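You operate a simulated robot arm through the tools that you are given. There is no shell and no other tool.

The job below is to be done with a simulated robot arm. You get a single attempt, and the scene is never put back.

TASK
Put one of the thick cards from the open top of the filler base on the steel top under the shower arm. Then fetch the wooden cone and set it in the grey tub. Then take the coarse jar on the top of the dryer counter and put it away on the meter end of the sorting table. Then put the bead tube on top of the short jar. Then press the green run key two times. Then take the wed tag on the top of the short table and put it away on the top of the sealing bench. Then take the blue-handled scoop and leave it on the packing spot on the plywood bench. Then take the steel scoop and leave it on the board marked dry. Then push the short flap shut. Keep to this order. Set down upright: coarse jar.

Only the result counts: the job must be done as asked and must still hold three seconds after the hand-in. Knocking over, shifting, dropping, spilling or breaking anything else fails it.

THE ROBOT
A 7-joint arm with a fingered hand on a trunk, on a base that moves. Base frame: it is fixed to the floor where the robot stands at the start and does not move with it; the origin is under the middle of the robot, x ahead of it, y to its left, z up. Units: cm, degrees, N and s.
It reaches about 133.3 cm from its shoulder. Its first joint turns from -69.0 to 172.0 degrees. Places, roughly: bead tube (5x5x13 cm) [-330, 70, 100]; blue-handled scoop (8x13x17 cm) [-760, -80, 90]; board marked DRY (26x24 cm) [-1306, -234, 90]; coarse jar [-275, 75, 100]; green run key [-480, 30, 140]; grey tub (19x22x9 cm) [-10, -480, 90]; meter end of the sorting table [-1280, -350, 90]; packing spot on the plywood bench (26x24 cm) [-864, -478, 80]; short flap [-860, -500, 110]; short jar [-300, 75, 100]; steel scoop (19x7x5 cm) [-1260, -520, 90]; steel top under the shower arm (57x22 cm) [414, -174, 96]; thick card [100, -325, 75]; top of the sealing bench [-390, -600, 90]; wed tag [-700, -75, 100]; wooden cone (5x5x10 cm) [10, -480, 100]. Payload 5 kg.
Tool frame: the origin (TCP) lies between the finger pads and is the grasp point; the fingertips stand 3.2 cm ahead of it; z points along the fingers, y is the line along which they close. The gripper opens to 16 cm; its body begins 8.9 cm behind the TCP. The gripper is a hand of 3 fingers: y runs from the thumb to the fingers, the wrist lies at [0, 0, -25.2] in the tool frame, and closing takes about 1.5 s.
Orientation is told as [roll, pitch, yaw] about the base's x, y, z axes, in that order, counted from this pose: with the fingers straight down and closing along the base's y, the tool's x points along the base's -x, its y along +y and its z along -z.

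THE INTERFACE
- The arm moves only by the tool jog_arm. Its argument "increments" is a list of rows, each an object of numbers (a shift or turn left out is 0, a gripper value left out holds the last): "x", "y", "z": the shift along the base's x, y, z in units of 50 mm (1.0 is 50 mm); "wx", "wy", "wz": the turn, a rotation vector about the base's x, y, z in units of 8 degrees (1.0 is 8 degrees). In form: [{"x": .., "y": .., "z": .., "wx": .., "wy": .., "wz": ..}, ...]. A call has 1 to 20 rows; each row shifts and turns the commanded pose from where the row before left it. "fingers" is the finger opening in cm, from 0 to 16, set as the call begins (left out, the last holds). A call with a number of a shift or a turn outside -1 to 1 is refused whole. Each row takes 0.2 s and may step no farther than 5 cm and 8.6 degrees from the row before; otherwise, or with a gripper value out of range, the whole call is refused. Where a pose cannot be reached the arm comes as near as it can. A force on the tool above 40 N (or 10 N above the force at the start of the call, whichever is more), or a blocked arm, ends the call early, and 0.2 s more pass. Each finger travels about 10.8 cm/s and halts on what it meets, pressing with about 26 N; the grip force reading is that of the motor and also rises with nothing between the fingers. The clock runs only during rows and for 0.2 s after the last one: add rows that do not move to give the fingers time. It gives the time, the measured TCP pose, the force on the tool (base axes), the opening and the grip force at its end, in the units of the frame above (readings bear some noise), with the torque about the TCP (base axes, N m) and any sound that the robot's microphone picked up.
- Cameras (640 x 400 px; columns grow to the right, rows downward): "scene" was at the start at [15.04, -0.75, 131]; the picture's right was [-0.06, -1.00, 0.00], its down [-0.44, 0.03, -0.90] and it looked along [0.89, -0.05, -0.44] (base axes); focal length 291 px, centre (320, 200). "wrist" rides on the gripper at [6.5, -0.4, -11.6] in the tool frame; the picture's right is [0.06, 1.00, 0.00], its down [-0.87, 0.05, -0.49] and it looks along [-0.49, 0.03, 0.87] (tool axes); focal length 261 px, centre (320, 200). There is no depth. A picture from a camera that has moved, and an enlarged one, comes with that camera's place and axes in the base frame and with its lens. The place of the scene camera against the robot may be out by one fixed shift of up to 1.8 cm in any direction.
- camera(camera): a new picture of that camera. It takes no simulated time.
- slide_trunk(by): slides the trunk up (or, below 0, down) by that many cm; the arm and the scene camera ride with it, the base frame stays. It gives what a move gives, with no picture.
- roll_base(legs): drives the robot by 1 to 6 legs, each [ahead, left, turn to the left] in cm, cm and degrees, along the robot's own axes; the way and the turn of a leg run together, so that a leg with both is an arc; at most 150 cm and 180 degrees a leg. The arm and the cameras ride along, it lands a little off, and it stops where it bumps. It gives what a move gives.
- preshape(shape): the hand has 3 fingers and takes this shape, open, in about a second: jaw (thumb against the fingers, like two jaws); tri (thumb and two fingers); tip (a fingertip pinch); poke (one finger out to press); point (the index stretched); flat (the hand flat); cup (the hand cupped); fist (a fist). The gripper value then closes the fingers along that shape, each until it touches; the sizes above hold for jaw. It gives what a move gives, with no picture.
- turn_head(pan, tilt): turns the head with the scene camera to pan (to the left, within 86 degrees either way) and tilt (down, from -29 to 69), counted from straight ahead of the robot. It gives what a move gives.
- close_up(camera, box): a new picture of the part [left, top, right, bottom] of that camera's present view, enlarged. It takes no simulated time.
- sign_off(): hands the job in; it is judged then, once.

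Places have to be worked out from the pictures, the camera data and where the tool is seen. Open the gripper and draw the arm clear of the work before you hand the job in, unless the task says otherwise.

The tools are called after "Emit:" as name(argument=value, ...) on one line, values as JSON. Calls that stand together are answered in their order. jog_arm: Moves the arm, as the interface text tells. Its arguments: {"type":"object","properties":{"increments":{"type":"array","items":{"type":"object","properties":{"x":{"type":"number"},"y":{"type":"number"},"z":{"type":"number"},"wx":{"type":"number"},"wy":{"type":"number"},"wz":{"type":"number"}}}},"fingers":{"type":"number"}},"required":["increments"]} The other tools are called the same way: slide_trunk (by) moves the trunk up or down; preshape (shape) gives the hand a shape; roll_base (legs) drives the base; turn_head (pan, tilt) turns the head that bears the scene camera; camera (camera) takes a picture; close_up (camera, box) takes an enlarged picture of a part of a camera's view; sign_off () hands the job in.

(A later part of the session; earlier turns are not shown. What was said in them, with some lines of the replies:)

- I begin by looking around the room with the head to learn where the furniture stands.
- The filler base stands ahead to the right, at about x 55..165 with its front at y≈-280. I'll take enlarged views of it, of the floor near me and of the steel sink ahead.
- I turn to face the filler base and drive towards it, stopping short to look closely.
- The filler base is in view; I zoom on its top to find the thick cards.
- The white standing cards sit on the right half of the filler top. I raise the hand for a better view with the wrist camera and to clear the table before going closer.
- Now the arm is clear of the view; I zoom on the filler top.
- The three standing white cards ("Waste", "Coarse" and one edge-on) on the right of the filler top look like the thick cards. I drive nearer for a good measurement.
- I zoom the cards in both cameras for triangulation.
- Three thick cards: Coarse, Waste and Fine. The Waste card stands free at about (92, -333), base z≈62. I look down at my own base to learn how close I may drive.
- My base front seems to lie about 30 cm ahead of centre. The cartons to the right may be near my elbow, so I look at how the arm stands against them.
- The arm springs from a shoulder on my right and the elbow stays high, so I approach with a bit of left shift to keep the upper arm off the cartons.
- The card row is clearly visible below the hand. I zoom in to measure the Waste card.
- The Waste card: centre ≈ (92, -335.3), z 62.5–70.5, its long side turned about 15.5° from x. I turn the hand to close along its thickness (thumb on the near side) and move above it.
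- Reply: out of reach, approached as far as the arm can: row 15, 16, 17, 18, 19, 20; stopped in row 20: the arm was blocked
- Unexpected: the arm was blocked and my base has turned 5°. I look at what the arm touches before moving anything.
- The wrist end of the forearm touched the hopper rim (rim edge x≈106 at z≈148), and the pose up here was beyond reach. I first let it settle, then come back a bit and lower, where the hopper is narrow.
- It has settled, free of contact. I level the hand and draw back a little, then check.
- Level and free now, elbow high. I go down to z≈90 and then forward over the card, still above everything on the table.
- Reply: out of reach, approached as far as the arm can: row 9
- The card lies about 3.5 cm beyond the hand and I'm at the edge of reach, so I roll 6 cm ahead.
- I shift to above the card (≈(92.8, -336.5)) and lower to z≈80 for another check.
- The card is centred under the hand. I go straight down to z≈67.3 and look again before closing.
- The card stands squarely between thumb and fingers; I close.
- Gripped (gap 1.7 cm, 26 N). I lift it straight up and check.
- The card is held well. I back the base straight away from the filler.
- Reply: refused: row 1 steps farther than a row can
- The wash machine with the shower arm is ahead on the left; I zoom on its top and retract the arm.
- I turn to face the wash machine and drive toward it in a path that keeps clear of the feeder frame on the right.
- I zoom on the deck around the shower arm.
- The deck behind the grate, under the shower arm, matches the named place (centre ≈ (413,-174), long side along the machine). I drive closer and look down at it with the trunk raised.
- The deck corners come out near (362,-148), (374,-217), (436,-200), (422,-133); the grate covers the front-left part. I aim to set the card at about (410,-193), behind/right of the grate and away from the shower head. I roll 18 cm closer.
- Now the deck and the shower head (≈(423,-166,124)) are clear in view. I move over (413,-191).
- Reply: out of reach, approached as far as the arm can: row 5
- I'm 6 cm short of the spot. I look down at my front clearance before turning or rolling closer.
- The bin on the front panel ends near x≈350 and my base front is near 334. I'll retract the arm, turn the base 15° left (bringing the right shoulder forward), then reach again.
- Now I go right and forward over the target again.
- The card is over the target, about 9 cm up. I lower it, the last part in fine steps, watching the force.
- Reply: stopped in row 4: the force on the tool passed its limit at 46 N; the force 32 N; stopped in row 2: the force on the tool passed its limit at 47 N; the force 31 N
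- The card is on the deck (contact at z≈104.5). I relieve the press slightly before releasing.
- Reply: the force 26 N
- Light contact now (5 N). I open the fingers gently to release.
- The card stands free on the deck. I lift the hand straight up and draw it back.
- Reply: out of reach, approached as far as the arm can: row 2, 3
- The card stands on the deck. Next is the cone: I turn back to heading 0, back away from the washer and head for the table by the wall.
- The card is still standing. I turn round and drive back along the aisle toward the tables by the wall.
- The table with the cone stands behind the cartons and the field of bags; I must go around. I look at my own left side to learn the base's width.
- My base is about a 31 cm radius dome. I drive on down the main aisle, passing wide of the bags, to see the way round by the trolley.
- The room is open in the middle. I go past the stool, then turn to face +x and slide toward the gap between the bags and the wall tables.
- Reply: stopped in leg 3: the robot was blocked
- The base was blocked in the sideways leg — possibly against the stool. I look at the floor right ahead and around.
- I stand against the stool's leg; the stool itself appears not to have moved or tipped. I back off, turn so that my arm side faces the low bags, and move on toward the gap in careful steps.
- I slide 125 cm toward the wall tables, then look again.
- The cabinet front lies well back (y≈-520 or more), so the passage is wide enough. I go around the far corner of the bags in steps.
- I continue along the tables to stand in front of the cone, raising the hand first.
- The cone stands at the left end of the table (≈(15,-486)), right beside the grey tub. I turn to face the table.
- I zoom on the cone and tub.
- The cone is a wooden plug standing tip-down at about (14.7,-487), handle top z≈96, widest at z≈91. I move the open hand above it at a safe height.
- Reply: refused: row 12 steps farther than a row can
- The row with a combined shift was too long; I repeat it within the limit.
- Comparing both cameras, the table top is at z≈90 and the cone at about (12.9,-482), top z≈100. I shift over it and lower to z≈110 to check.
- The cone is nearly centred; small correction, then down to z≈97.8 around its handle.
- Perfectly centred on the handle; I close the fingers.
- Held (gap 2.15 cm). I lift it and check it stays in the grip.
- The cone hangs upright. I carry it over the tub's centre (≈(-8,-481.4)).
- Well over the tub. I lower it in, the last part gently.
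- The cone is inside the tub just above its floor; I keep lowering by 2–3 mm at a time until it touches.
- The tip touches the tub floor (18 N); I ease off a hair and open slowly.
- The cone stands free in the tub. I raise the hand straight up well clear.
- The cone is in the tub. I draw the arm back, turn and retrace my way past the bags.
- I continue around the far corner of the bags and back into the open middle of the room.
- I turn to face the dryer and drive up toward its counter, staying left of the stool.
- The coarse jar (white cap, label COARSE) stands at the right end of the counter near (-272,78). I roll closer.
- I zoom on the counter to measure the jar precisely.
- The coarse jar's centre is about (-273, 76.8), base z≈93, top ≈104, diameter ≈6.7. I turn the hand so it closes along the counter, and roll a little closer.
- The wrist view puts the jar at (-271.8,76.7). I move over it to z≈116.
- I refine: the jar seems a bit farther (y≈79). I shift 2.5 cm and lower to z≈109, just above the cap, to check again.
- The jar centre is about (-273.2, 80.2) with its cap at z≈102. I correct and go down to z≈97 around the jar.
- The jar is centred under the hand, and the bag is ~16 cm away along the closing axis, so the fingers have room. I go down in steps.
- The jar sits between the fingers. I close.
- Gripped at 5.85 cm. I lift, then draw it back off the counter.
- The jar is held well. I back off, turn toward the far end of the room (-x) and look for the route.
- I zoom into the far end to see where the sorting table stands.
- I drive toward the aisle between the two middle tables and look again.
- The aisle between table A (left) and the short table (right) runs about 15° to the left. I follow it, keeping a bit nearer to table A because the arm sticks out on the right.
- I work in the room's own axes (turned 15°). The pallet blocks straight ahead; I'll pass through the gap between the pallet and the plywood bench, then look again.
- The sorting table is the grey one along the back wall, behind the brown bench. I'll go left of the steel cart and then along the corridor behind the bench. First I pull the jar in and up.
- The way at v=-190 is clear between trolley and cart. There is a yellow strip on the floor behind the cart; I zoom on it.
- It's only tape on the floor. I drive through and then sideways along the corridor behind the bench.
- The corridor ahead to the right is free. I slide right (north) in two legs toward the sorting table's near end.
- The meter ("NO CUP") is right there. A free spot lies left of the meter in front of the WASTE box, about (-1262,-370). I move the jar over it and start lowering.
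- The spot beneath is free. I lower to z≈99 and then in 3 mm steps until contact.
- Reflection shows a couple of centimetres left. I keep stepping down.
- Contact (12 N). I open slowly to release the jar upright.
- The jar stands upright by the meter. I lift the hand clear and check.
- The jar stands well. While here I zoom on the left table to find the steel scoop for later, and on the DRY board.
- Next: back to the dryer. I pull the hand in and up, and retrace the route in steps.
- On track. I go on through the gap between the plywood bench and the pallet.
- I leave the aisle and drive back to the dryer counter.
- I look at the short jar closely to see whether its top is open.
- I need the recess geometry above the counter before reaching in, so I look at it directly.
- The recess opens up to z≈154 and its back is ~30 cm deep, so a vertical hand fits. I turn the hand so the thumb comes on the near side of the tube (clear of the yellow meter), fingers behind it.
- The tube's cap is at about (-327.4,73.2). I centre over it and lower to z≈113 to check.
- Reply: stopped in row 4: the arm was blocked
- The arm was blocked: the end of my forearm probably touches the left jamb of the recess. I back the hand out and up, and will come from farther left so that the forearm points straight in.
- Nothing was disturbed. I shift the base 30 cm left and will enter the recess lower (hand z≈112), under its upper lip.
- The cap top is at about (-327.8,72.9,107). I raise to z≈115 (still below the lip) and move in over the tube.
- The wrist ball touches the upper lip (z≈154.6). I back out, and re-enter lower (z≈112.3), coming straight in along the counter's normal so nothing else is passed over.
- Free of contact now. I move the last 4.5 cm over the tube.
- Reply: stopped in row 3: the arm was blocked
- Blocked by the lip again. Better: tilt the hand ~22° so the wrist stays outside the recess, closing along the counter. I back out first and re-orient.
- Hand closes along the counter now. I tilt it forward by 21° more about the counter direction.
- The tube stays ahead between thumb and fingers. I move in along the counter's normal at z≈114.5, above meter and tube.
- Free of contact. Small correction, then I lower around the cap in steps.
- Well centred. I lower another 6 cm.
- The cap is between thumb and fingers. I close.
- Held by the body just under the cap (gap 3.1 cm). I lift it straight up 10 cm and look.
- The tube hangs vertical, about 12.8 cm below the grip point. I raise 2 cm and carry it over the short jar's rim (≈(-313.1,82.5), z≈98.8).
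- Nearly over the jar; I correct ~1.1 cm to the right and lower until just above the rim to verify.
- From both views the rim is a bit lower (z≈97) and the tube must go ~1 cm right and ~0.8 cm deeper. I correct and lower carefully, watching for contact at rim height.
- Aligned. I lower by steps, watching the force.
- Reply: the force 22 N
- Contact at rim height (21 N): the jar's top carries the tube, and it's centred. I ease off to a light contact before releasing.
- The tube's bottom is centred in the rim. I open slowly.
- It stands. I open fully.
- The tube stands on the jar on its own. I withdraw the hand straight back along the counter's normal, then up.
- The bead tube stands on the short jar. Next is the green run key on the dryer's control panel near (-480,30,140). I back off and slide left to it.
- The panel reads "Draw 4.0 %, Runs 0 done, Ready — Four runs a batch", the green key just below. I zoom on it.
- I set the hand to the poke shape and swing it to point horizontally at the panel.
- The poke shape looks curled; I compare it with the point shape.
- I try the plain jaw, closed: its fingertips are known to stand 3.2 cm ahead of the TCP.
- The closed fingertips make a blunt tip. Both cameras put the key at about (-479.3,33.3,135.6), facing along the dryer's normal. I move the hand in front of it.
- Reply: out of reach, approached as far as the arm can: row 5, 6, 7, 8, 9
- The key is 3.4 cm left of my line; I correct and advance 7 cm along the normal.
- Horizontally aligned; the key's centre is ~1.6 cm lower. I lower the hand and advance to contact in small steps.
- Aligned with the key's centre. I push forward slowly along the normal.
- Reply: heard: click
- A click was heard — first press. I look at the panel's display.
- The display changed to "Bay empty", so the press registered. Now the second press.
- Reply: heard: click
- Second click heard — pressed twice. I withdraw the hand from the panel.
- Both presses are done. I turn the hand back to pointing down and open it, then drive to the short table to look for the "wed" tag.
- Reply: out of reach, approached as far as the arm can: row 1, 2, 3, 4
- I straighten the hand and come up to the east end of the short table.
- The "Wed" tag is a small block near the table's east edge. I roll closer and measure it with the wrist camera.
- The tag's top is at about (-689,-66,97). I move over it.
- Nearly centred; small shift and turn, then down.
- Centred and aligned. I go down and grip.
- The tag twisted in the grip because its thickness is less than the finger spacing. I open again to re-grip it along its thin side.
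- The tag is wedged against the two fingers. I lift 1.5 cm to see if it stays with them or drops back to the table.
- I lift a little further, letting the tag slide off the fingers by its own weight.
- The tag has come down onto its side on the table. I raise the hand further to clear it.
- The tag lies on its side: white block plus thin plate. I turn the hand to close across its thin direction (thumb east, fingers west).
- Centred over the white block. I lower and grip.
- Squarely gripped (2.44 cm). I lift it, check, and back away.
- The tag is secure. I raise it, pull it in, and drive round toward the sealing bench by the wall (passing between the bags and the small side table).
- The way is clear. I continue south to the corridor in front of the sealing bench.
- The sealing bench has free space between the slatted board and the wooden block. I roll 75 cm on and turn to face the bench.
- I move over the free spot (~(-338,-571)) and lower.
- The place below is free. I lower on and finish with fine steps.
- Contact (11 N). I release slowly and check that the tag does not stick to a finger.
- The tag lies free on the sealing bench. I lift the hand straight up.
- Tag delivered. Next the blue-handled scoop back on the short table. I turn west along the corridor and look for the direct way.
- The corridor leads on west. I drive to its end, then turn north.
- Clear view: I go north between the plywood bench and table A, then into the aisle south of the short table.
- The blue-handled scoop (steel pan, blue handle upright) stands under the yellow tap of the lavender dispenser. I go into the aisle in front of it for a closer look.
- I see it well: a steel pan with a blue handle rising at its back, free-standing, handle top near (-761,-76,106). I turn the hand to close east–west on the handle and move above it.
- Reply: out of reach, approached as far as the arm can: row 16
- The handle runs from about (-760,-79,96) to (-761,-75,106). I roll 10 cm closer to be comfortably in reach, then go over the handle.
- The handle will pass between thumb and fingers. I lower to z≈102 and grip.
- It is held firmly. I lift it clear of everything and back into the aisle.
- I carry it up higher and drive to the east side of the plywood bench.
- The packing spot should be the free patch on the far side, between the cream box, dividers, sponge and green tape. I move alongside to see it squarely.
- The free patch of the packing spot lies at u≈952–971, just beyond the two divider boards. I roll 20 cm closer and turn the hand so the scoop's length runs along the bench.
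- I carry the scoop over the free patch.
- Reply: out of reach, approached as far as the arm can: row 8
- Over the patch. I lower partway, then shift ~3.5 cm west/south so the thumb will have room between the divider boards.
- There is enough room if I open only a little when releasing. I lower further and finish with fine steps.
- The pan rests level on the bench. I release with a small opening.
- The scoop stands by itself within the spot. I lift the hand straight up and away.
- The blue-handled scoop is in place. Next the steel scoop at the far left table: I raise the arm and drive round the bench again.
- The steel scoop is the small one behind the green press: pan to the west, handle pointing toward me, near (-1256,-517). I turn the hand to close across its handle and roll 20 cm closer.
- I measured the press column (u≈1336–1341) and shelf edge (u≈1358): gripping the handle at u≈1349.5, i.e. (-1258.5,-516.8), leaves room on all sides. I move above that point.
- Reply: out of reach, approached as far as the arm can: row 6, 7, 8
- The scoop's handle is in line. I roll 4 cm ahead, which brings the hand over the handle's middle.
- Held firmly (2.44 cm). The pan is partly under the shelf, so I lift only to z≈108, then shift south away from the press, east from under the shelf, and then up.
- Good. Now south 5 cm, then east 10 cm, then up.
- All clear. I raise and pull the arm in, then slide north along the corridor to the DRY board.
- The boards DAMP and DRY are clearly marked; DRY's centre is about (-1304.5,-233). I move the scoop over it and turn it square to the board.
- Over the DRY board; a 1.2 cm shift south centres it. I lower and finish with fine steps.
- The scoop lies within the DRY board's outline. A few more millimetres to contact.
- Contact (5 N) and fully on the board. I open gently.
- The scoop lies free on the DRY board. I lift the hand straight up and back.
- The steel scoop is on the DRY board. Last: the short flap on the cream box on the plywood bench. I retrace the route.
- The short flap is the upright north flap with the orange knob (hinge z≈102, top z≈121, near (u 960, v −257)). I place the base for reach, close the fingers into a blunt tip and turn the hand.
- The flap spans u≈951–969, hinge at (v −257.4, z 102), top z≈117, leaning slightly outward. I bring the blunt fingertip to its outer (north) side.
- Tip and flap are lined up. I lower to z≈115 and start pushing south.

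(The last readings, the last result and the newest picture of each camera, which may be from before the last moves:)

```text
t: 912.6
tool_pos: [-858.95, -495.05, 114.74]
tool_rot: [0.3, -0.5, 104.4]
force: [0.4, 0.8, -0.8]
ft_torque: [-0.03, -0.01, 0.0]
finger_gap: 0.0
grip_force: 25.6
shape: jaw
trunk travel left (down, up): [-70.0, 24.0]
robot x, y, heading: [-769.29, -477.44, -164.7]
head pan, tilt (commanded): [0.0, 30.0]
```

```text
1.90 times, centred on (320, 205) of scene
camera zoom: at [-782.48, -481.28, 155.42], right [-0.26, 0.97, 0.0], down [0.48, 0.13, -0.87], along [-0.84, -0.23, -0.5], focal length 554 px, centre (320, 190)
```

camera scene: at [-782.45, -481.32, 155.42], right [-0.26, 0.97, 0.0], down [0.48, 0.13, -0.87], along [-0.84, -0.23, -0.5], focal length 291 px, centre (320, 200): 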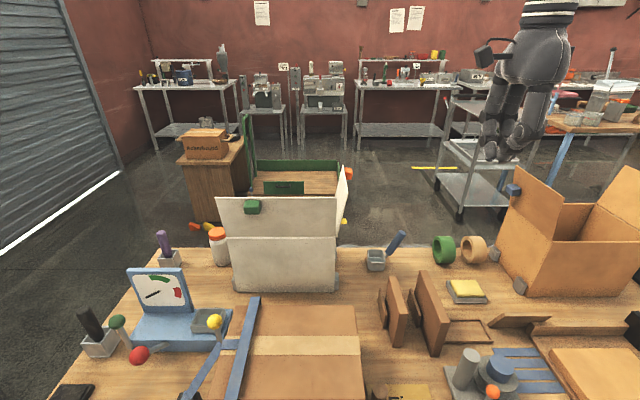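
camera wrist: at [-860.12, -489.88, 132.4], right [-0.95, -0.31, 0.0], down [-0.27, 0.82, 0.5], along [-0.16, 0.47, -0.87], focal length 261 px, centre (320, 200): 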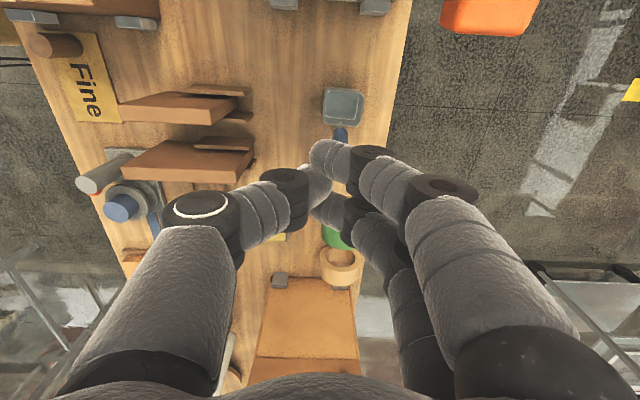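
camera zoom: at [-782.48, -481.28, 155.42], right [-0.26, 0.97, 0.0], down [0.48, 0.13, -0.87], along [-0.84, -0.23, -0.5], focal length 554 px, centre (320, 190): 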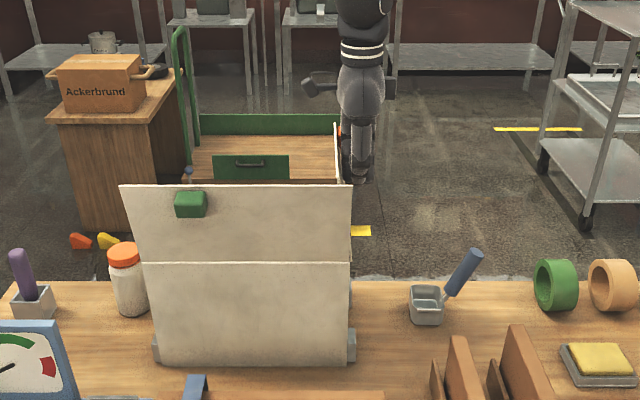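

The flap is following easily. I continue along its arc — south and gradually down.

Emit:
jog_arm(increments=[{"x": 0.088, "y": -0.328}, {"x": 0.088, "y": -0.328}, {"x": 0.104, "y": -0.386, "z": -0.18}, {"x": 0.104, "y": -0.386, "z": -0.18}, {}])

Emit:
close_up(camera="scene", box=[200, 100, 440, 310])

Emit:
camera(camera="wrist")

```text
t: 913.8
tool_pos: [-857.01, -502.41, 113.05]
tool_rot: [0.4, -0.5, 104.3]
force: [-0.6, -0.3, -0.4]
ft_torque: [-0.02, 0.01, -0.01]
finger_gap: 0.01
grip_force: 25.9
shape: jaw
trunk travel left (down, up): [-70.0, 24.0]
robot x, y, heading: [-769.62, -477.38, -164.7]
head pan, tilt (commanded): [0.0, 30.0]
```

```text
1.90 times, centred on (320, 205) of scene
camera zoom: at [-782.46, -481.27, 155.43], right [-0.26, 0.97, 0.0], down [0.48, 0.13, -0.87], along [-0.84, -0.23, -0.5], focal length 554 px, centre (320, 190)
```

zoom: 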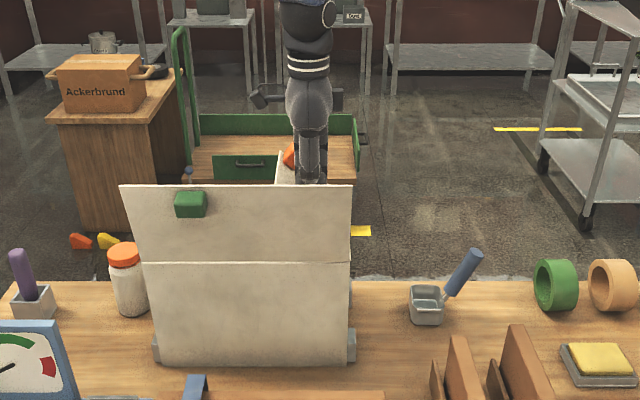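

```text
taken
camera wrist: at [-854.89, -508.76, 124.51], right [-0.95, -0.31, 0.0], down [-0.27, 0.82, 0.5], along [-0.16, 0.47, -0.87], focal length 261 px, centre (320, 200)
```

wrist: 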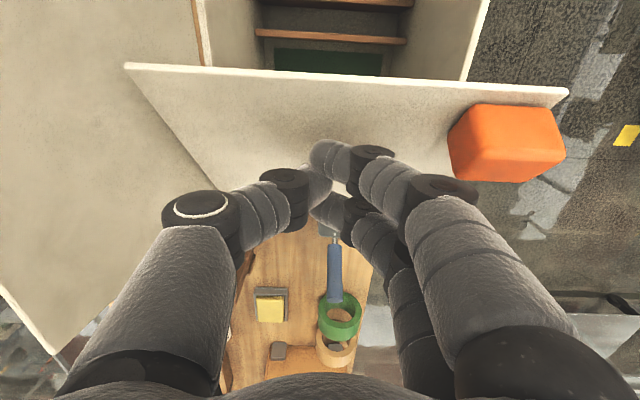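

Emit:
jog_arm(increments=[{"x": 0.088, "y": -0.328, "z": -0.25}, {"x": 0.088, "y": -0.328, "z": -0.25}, {"x": 0.057, "y": -0.213, "z": -0.32}, {"x": 0.057, "y": -0.213, "z": -0.32}, {}])

Emit:
close_up(camera="scene", box=[200, 100, 440, 310])

Emit:
camera(camera="wrist")

```text
t: 915.0
tool_pos: [-855.48, -507.81, 107.37]
tool_rot: [0.4, -0.5, 104.5]
force: [0.3, -0.6, -0.7]
ft_torque: [0.01, 0.02, -0.01]
finger_gap: 0.01
grip_force: 26.1
shape: jaw
trunk travel left (down, up): [-70.0, 24.0]
robot x, y, heading: [-769.65, -477.15, -164.7]
head pan, tilt (commanded): [0.0, 30.0]
```

```text
1.90 times, centred on (320, 205) of scene
camera zoom: at [-782.43, -481.29, 155.43], right [-0.26, 0.97, 0.0], down [0.48, 0.13, -0.87], along [-0.84, -0.23, -0.5], focal length 554 px, centre (320, 190)
```

zoom: 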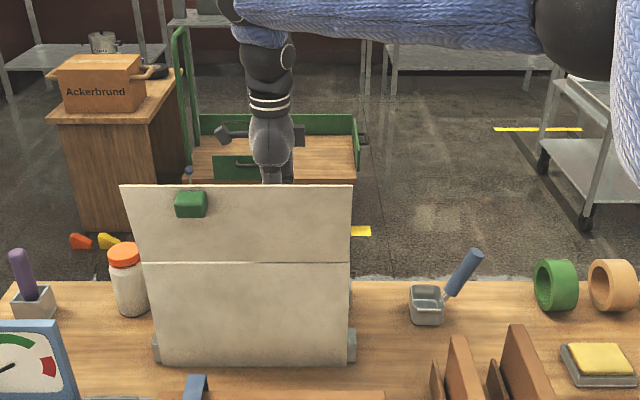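

```text
taken
camera wrist: at [-853.34, -514.24, 118.84], right [-0.95, -0.31, 0.0], down [-0.27, 0.82, 0.5], along [-0.16, 0.47, -0.87], focal length 261 px, centre (320, 200)
```

wrist: 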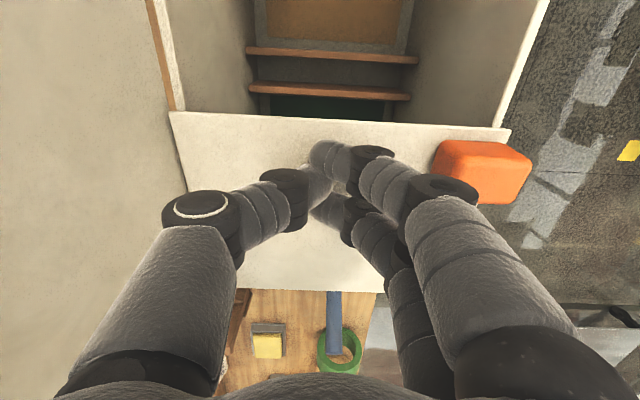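

Nearly flat. I press it down the last bit.

Emit:
jog_arm(increments=[{"x": 0.02, "y": -0.08, "z": -0.2}, {"x": 0.02, "y": -0.06, "z": -0.2}, {}])

Emit:
camera(camera="wrist")

Emit:
jog_arm(increments=[{"z": -0.1}, {"z": -0.1}, {}])

Emit:
camera(camera="wrist")

```text
t: 915.8
tool_pos: [-855.51, -508.47, 106.11]
tool_rot: [0.7, -0.5, 104.4]
force: [3.4, 3.5, 25.5]
ft_torque: [0.35, -0.14, 0.0]
finger_gap: 0.0
grip_force: 25.7
shape: jaw
trunk travel left (down, up): [-70.0, 24.0]
robot x, y, heading: [-769.36, -477.54, -164.9]
head pan, tilt (commanded): [0.0, 30.0]
stopped in row 3: the force on the tool passed its limit at 41 N (the readings are from after the stop); the commanded pose is now the measured one
```

```text
taken
camera wrist: at [-853.3, -514.76, 117.58], right [-0.95, -0.31, 0.01], down [-0.26, 0.83, 0.5], along [-0.16, 0.47, -0.87], focal length 261 px, centre (320, 200)
```

wrist: 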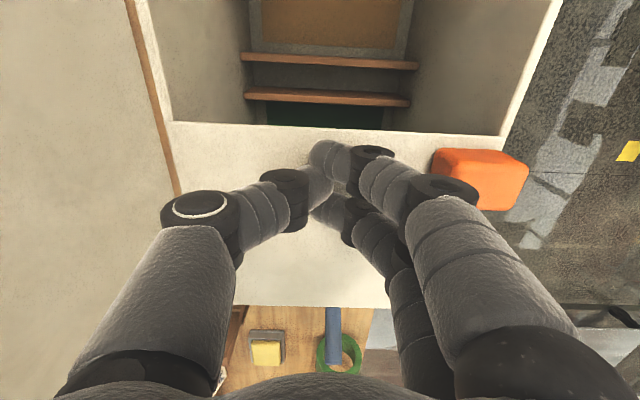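

```text
t: 916.2
tool_pos: [-855.63, -508.5, 106.18]
tool_rot: [1.0, -0.1, 104.3]
force: [0.4, 0.6, 15.5]
ft_torque: [-0.04, 0.03, 0.0]
finger_gap: 0.02
grip_force: 26.3
shape: jaw
trunk travel left (down, up): [-70.0, 24.0]
robot x, y, heading: [-769.65, -477.08, -165.0]
head pan, tilt (commanded): [0.0, 30.0]
stopped in row 2: the force on the tool passed its limit at 44 N (the readings are from after the stop); the commanded pose is now the measured one
```

```text
taken
camera wrist: at [-853.38, -514.8, 117.69], right [-0.95, -0.31, 0.02], down [-0.26, 0.83, 0.5], along [-0.17, 0.47, -0.87], focal length 261 px, centre (320, 200)
```

wrist: 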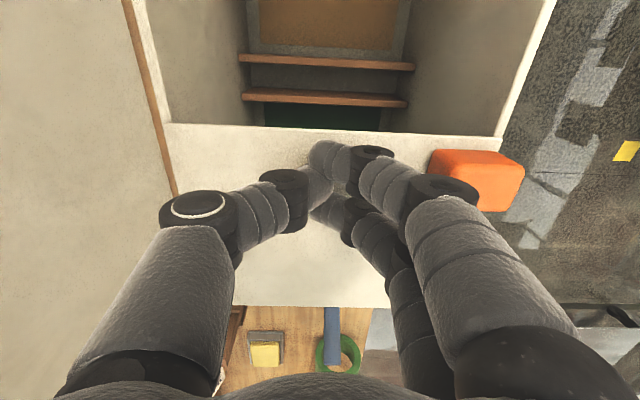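

The flap has come to its stop (over 40 N). I ease up and check that it stays down.

Emit:
jog_arm(increments=[{"z": 0.1}, {"z": 0.3}, {"z": 0.5}, {}, {}])

Emit:
camera(camera="wrist")

Emit:
jog_arm(increments=[{"z": 0.8}, {"z": 0.9}, {"z": 0.9}, {"z": 0.9}, {"z": 0.9}, {}])

Emit:
camera(camera="wrist")

Emit:
close_up(camera="scene", box=[200, 100, 440, 310])

```text
t: 917.4
tool_pos: [-855.62, -508.61, 110.25]
tool_rot: [0.7, -0.4, 104.4]
force: [0.3, -0.8, 0.0]
ft_torque: [0.01, 0.0, -0.01]
finger_gap: 0.01
grip_force: 25.9
shape: jaw
trunk travel left (down, up): [-70.0, 24.0]
robot x, y, heading: [-770.09, -477.25, -164.9]
head pan, tilt (commanded): [0.0, 30.0]
```

```text
taken
camera wrist: at [-853.42, -514.94, 121.68], right [-0.95, -0.31, 0.01], down [-0.26, 0.83, 0.5], along [-0.16, 0.47, -0.87], focal length 261 px, centre (320, 200)
```

wrist: 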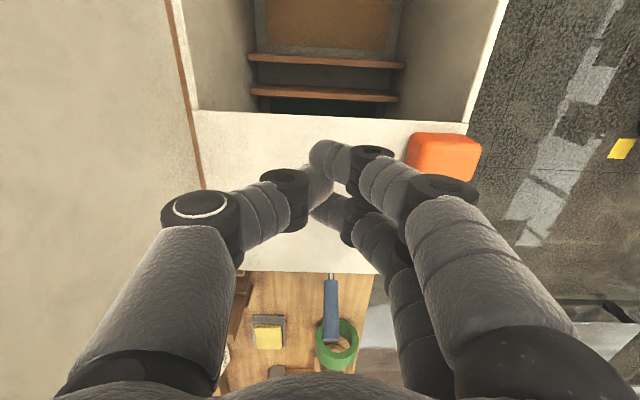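

```text
t: 918.8
tool_pos: [-855.94, -508.66, 132.0]
tool_rot: [0.6, -0.3, 104.3]
force: [0.0, -0.7, -0.3]
ft_torque: [-0.02, -0.04, 0.02]
finger_gap: 0.0
grip_force: 25.7
shape: jaw
trunk travel left (down, up): [-70.0, 24.0]
robot x, y, heading: [-769.88, -477.93, -165.2]
head pan, tilt (commanded): [0.0, 30.0]
```

```text
taken
camera wrist: at [-853.66, -514.88, 143.5], right [-0.95, -0.31, 0.01], down [-0.26, 0.83, 0.5], along [-0.16, 0.47, -0.87], focal length 261 px, centre (320, 200)
```

wrist: 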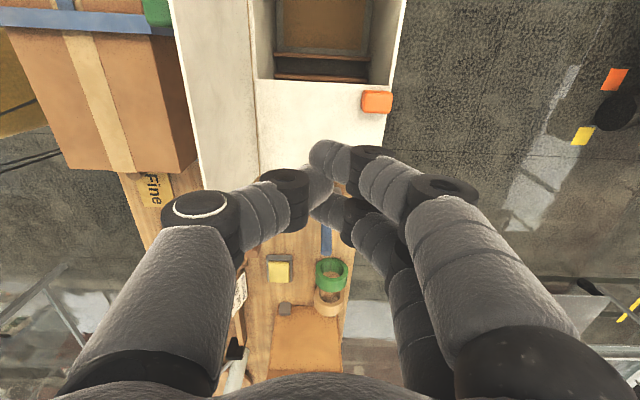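

```text
1.90 times, centred on (320, 205) of scene
camera zoom: at [-782.62, -481.28, 155.41], right [-0.26, 0.97, 0.0], down [0.48, 0.13, -0.87], along [-0.84, -0.22, -0.5], focal length 554 px, centre (320, 190)
```

zoom: 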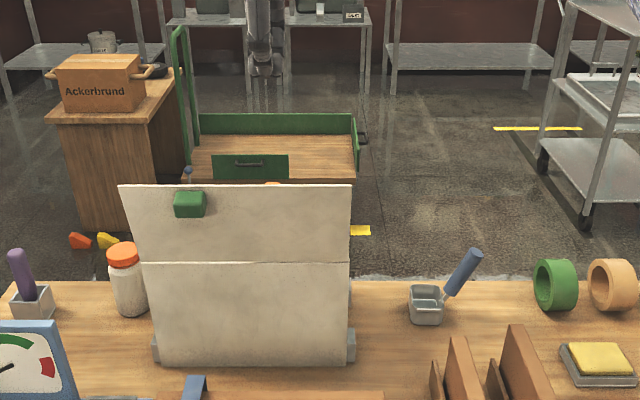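

The short flap stays shut and the scoop is untouched. I draw the arm clear of the bench and open the hand.

Emit:
jog_arm(increments=[{"z": 0.8}, {"x": 0.8, "y": 0.3}, {"x": 0.8, "y": 0.3}, {"x": 0.8, "y": 0.3}, {"x": 0.8, "y": 0.3}, {"x": 0.8, "y": 0.3}, {"x": 0.8, "y": 0.3}, {}])

Emit:
roll_base(legs=[[-25, 0, 0]])

Emit:
jog_arm(increments=[{}, {}, {}, {}, {}, {}, {}, {}], fingers=12)

Emit:
camera(camera="scene")

```text
t: 920.6
tool_pos: [-831.79, -499.67, 135.98]
tool_rot: [0.5, -0.4, 104.4]
force: [-0.4, -0.1, 0.0]
ft_torque: [0.05, 0.02, 0.0]
finger_gap: 0.01
grip_force: 25.4
shape: jaw
trunk travel left (down, up): [-70.0, 24.0]
robot x, y, heading: [-769.63, -477.54, -164.9]
head pan, tilt (commanded): [0.0, 30.0]
```

```text
t: 922.5
tool_pos: [-807.0, -492.83, 136.15]
tool_rot: [0.7, -0.3, 104.2]
force: [0.6, 1.2, 0.0]
ft_torque: [-0.01, 0.05, -0.01]
finger_gap: 0.02
grip_force: 26.0
shape: jaw
trunk travel left (down, up): [-70.0, 24.0]
robot x, y, heading: [-745.39, -470.77, -165.1]
head pan, tilt (commanded): [0.0, 30.0]
```

```text
t: 924.3
tool_pos: [-807.23, -492.88, 136.11]
tool_rot: [0.7, -0.4, 104.2]
force: [0.5, 0.6, -0.3]
ft_torque: [0.01, -0.01, 0.01]
finger_gap: 11.96
grip_force: 0.1
shape: jaw
trunk travel left (down, up): [-70.0, 24.0]
robot x, y, heading: [-744.86, -471.17, -165.3]
head pan, tilt (commanded): [0.0, 30.0]
```

```text
taken
camera scene: at [-757.86, -474.71, 155.42], right [-0.26, 0.97, 0.0], down [0.48, 0.13, -0.87], along [-0.84, -0.22, -0.5], focal length 291 px, centre (320, 200)
```

scene: 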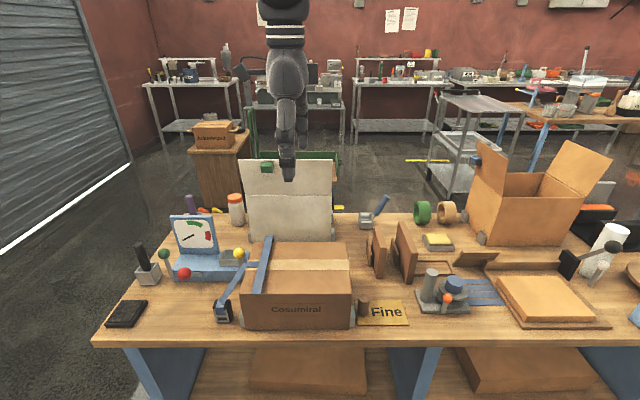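

All nine steps are done in order: the flap is shut, the scoops, jar, tag, cone, card and tube have been set down, and the arm is clear with the hand open. I hand the job in.

Emit:
sign_off()

```text
The job is handed in.
```

I worked through all nine steps in the order given and handed the job in. I don't know the verdict, and three things below could count against it.

| Step | What I did |
|---|---|
| Thick card | The "Waste" card from the filler base stands on the steel top, to one side of the shower head. |
| Wooden cone | It stands in the grey tub. |
| Coarse jar | It stands upright on the meter end of the sorting table, left of the meter. |
| Bead tube | It stands upright on top of the short jar. |
| Green run key | I pressed it twice and heard a click each time. The display changed from "Ready" to "Bay empty" and still reads "Runs 0 done". |
| Wed tag | It is on the sealing bench, lying on its side. |
| Blue-handled scoop | It stands on the packing spot. |
| Steel scoop | It lies on the board marked DRY. |
| Short flap | I pushed it down to its stop, and it stayed shut when I let go. |

- **Stool:** my base bumped a leg of the wooden stool in the main aisle. It stayed upright, and my measurements before and after agree to within a couple of centimetres, so it may have shifted slightly.
- **Arm contact:** the arm touched the filler's hopper rim once and the front of the dryer recess three times. I saw nothing moved or damaged.
- **Wed tag:** it tipped over on the short table while I was re-gripping it, and I set it down that way.

I did not go back at the end to re-check the card, cone, jar, tube and tag. Each was standing or lying steady when I left it.
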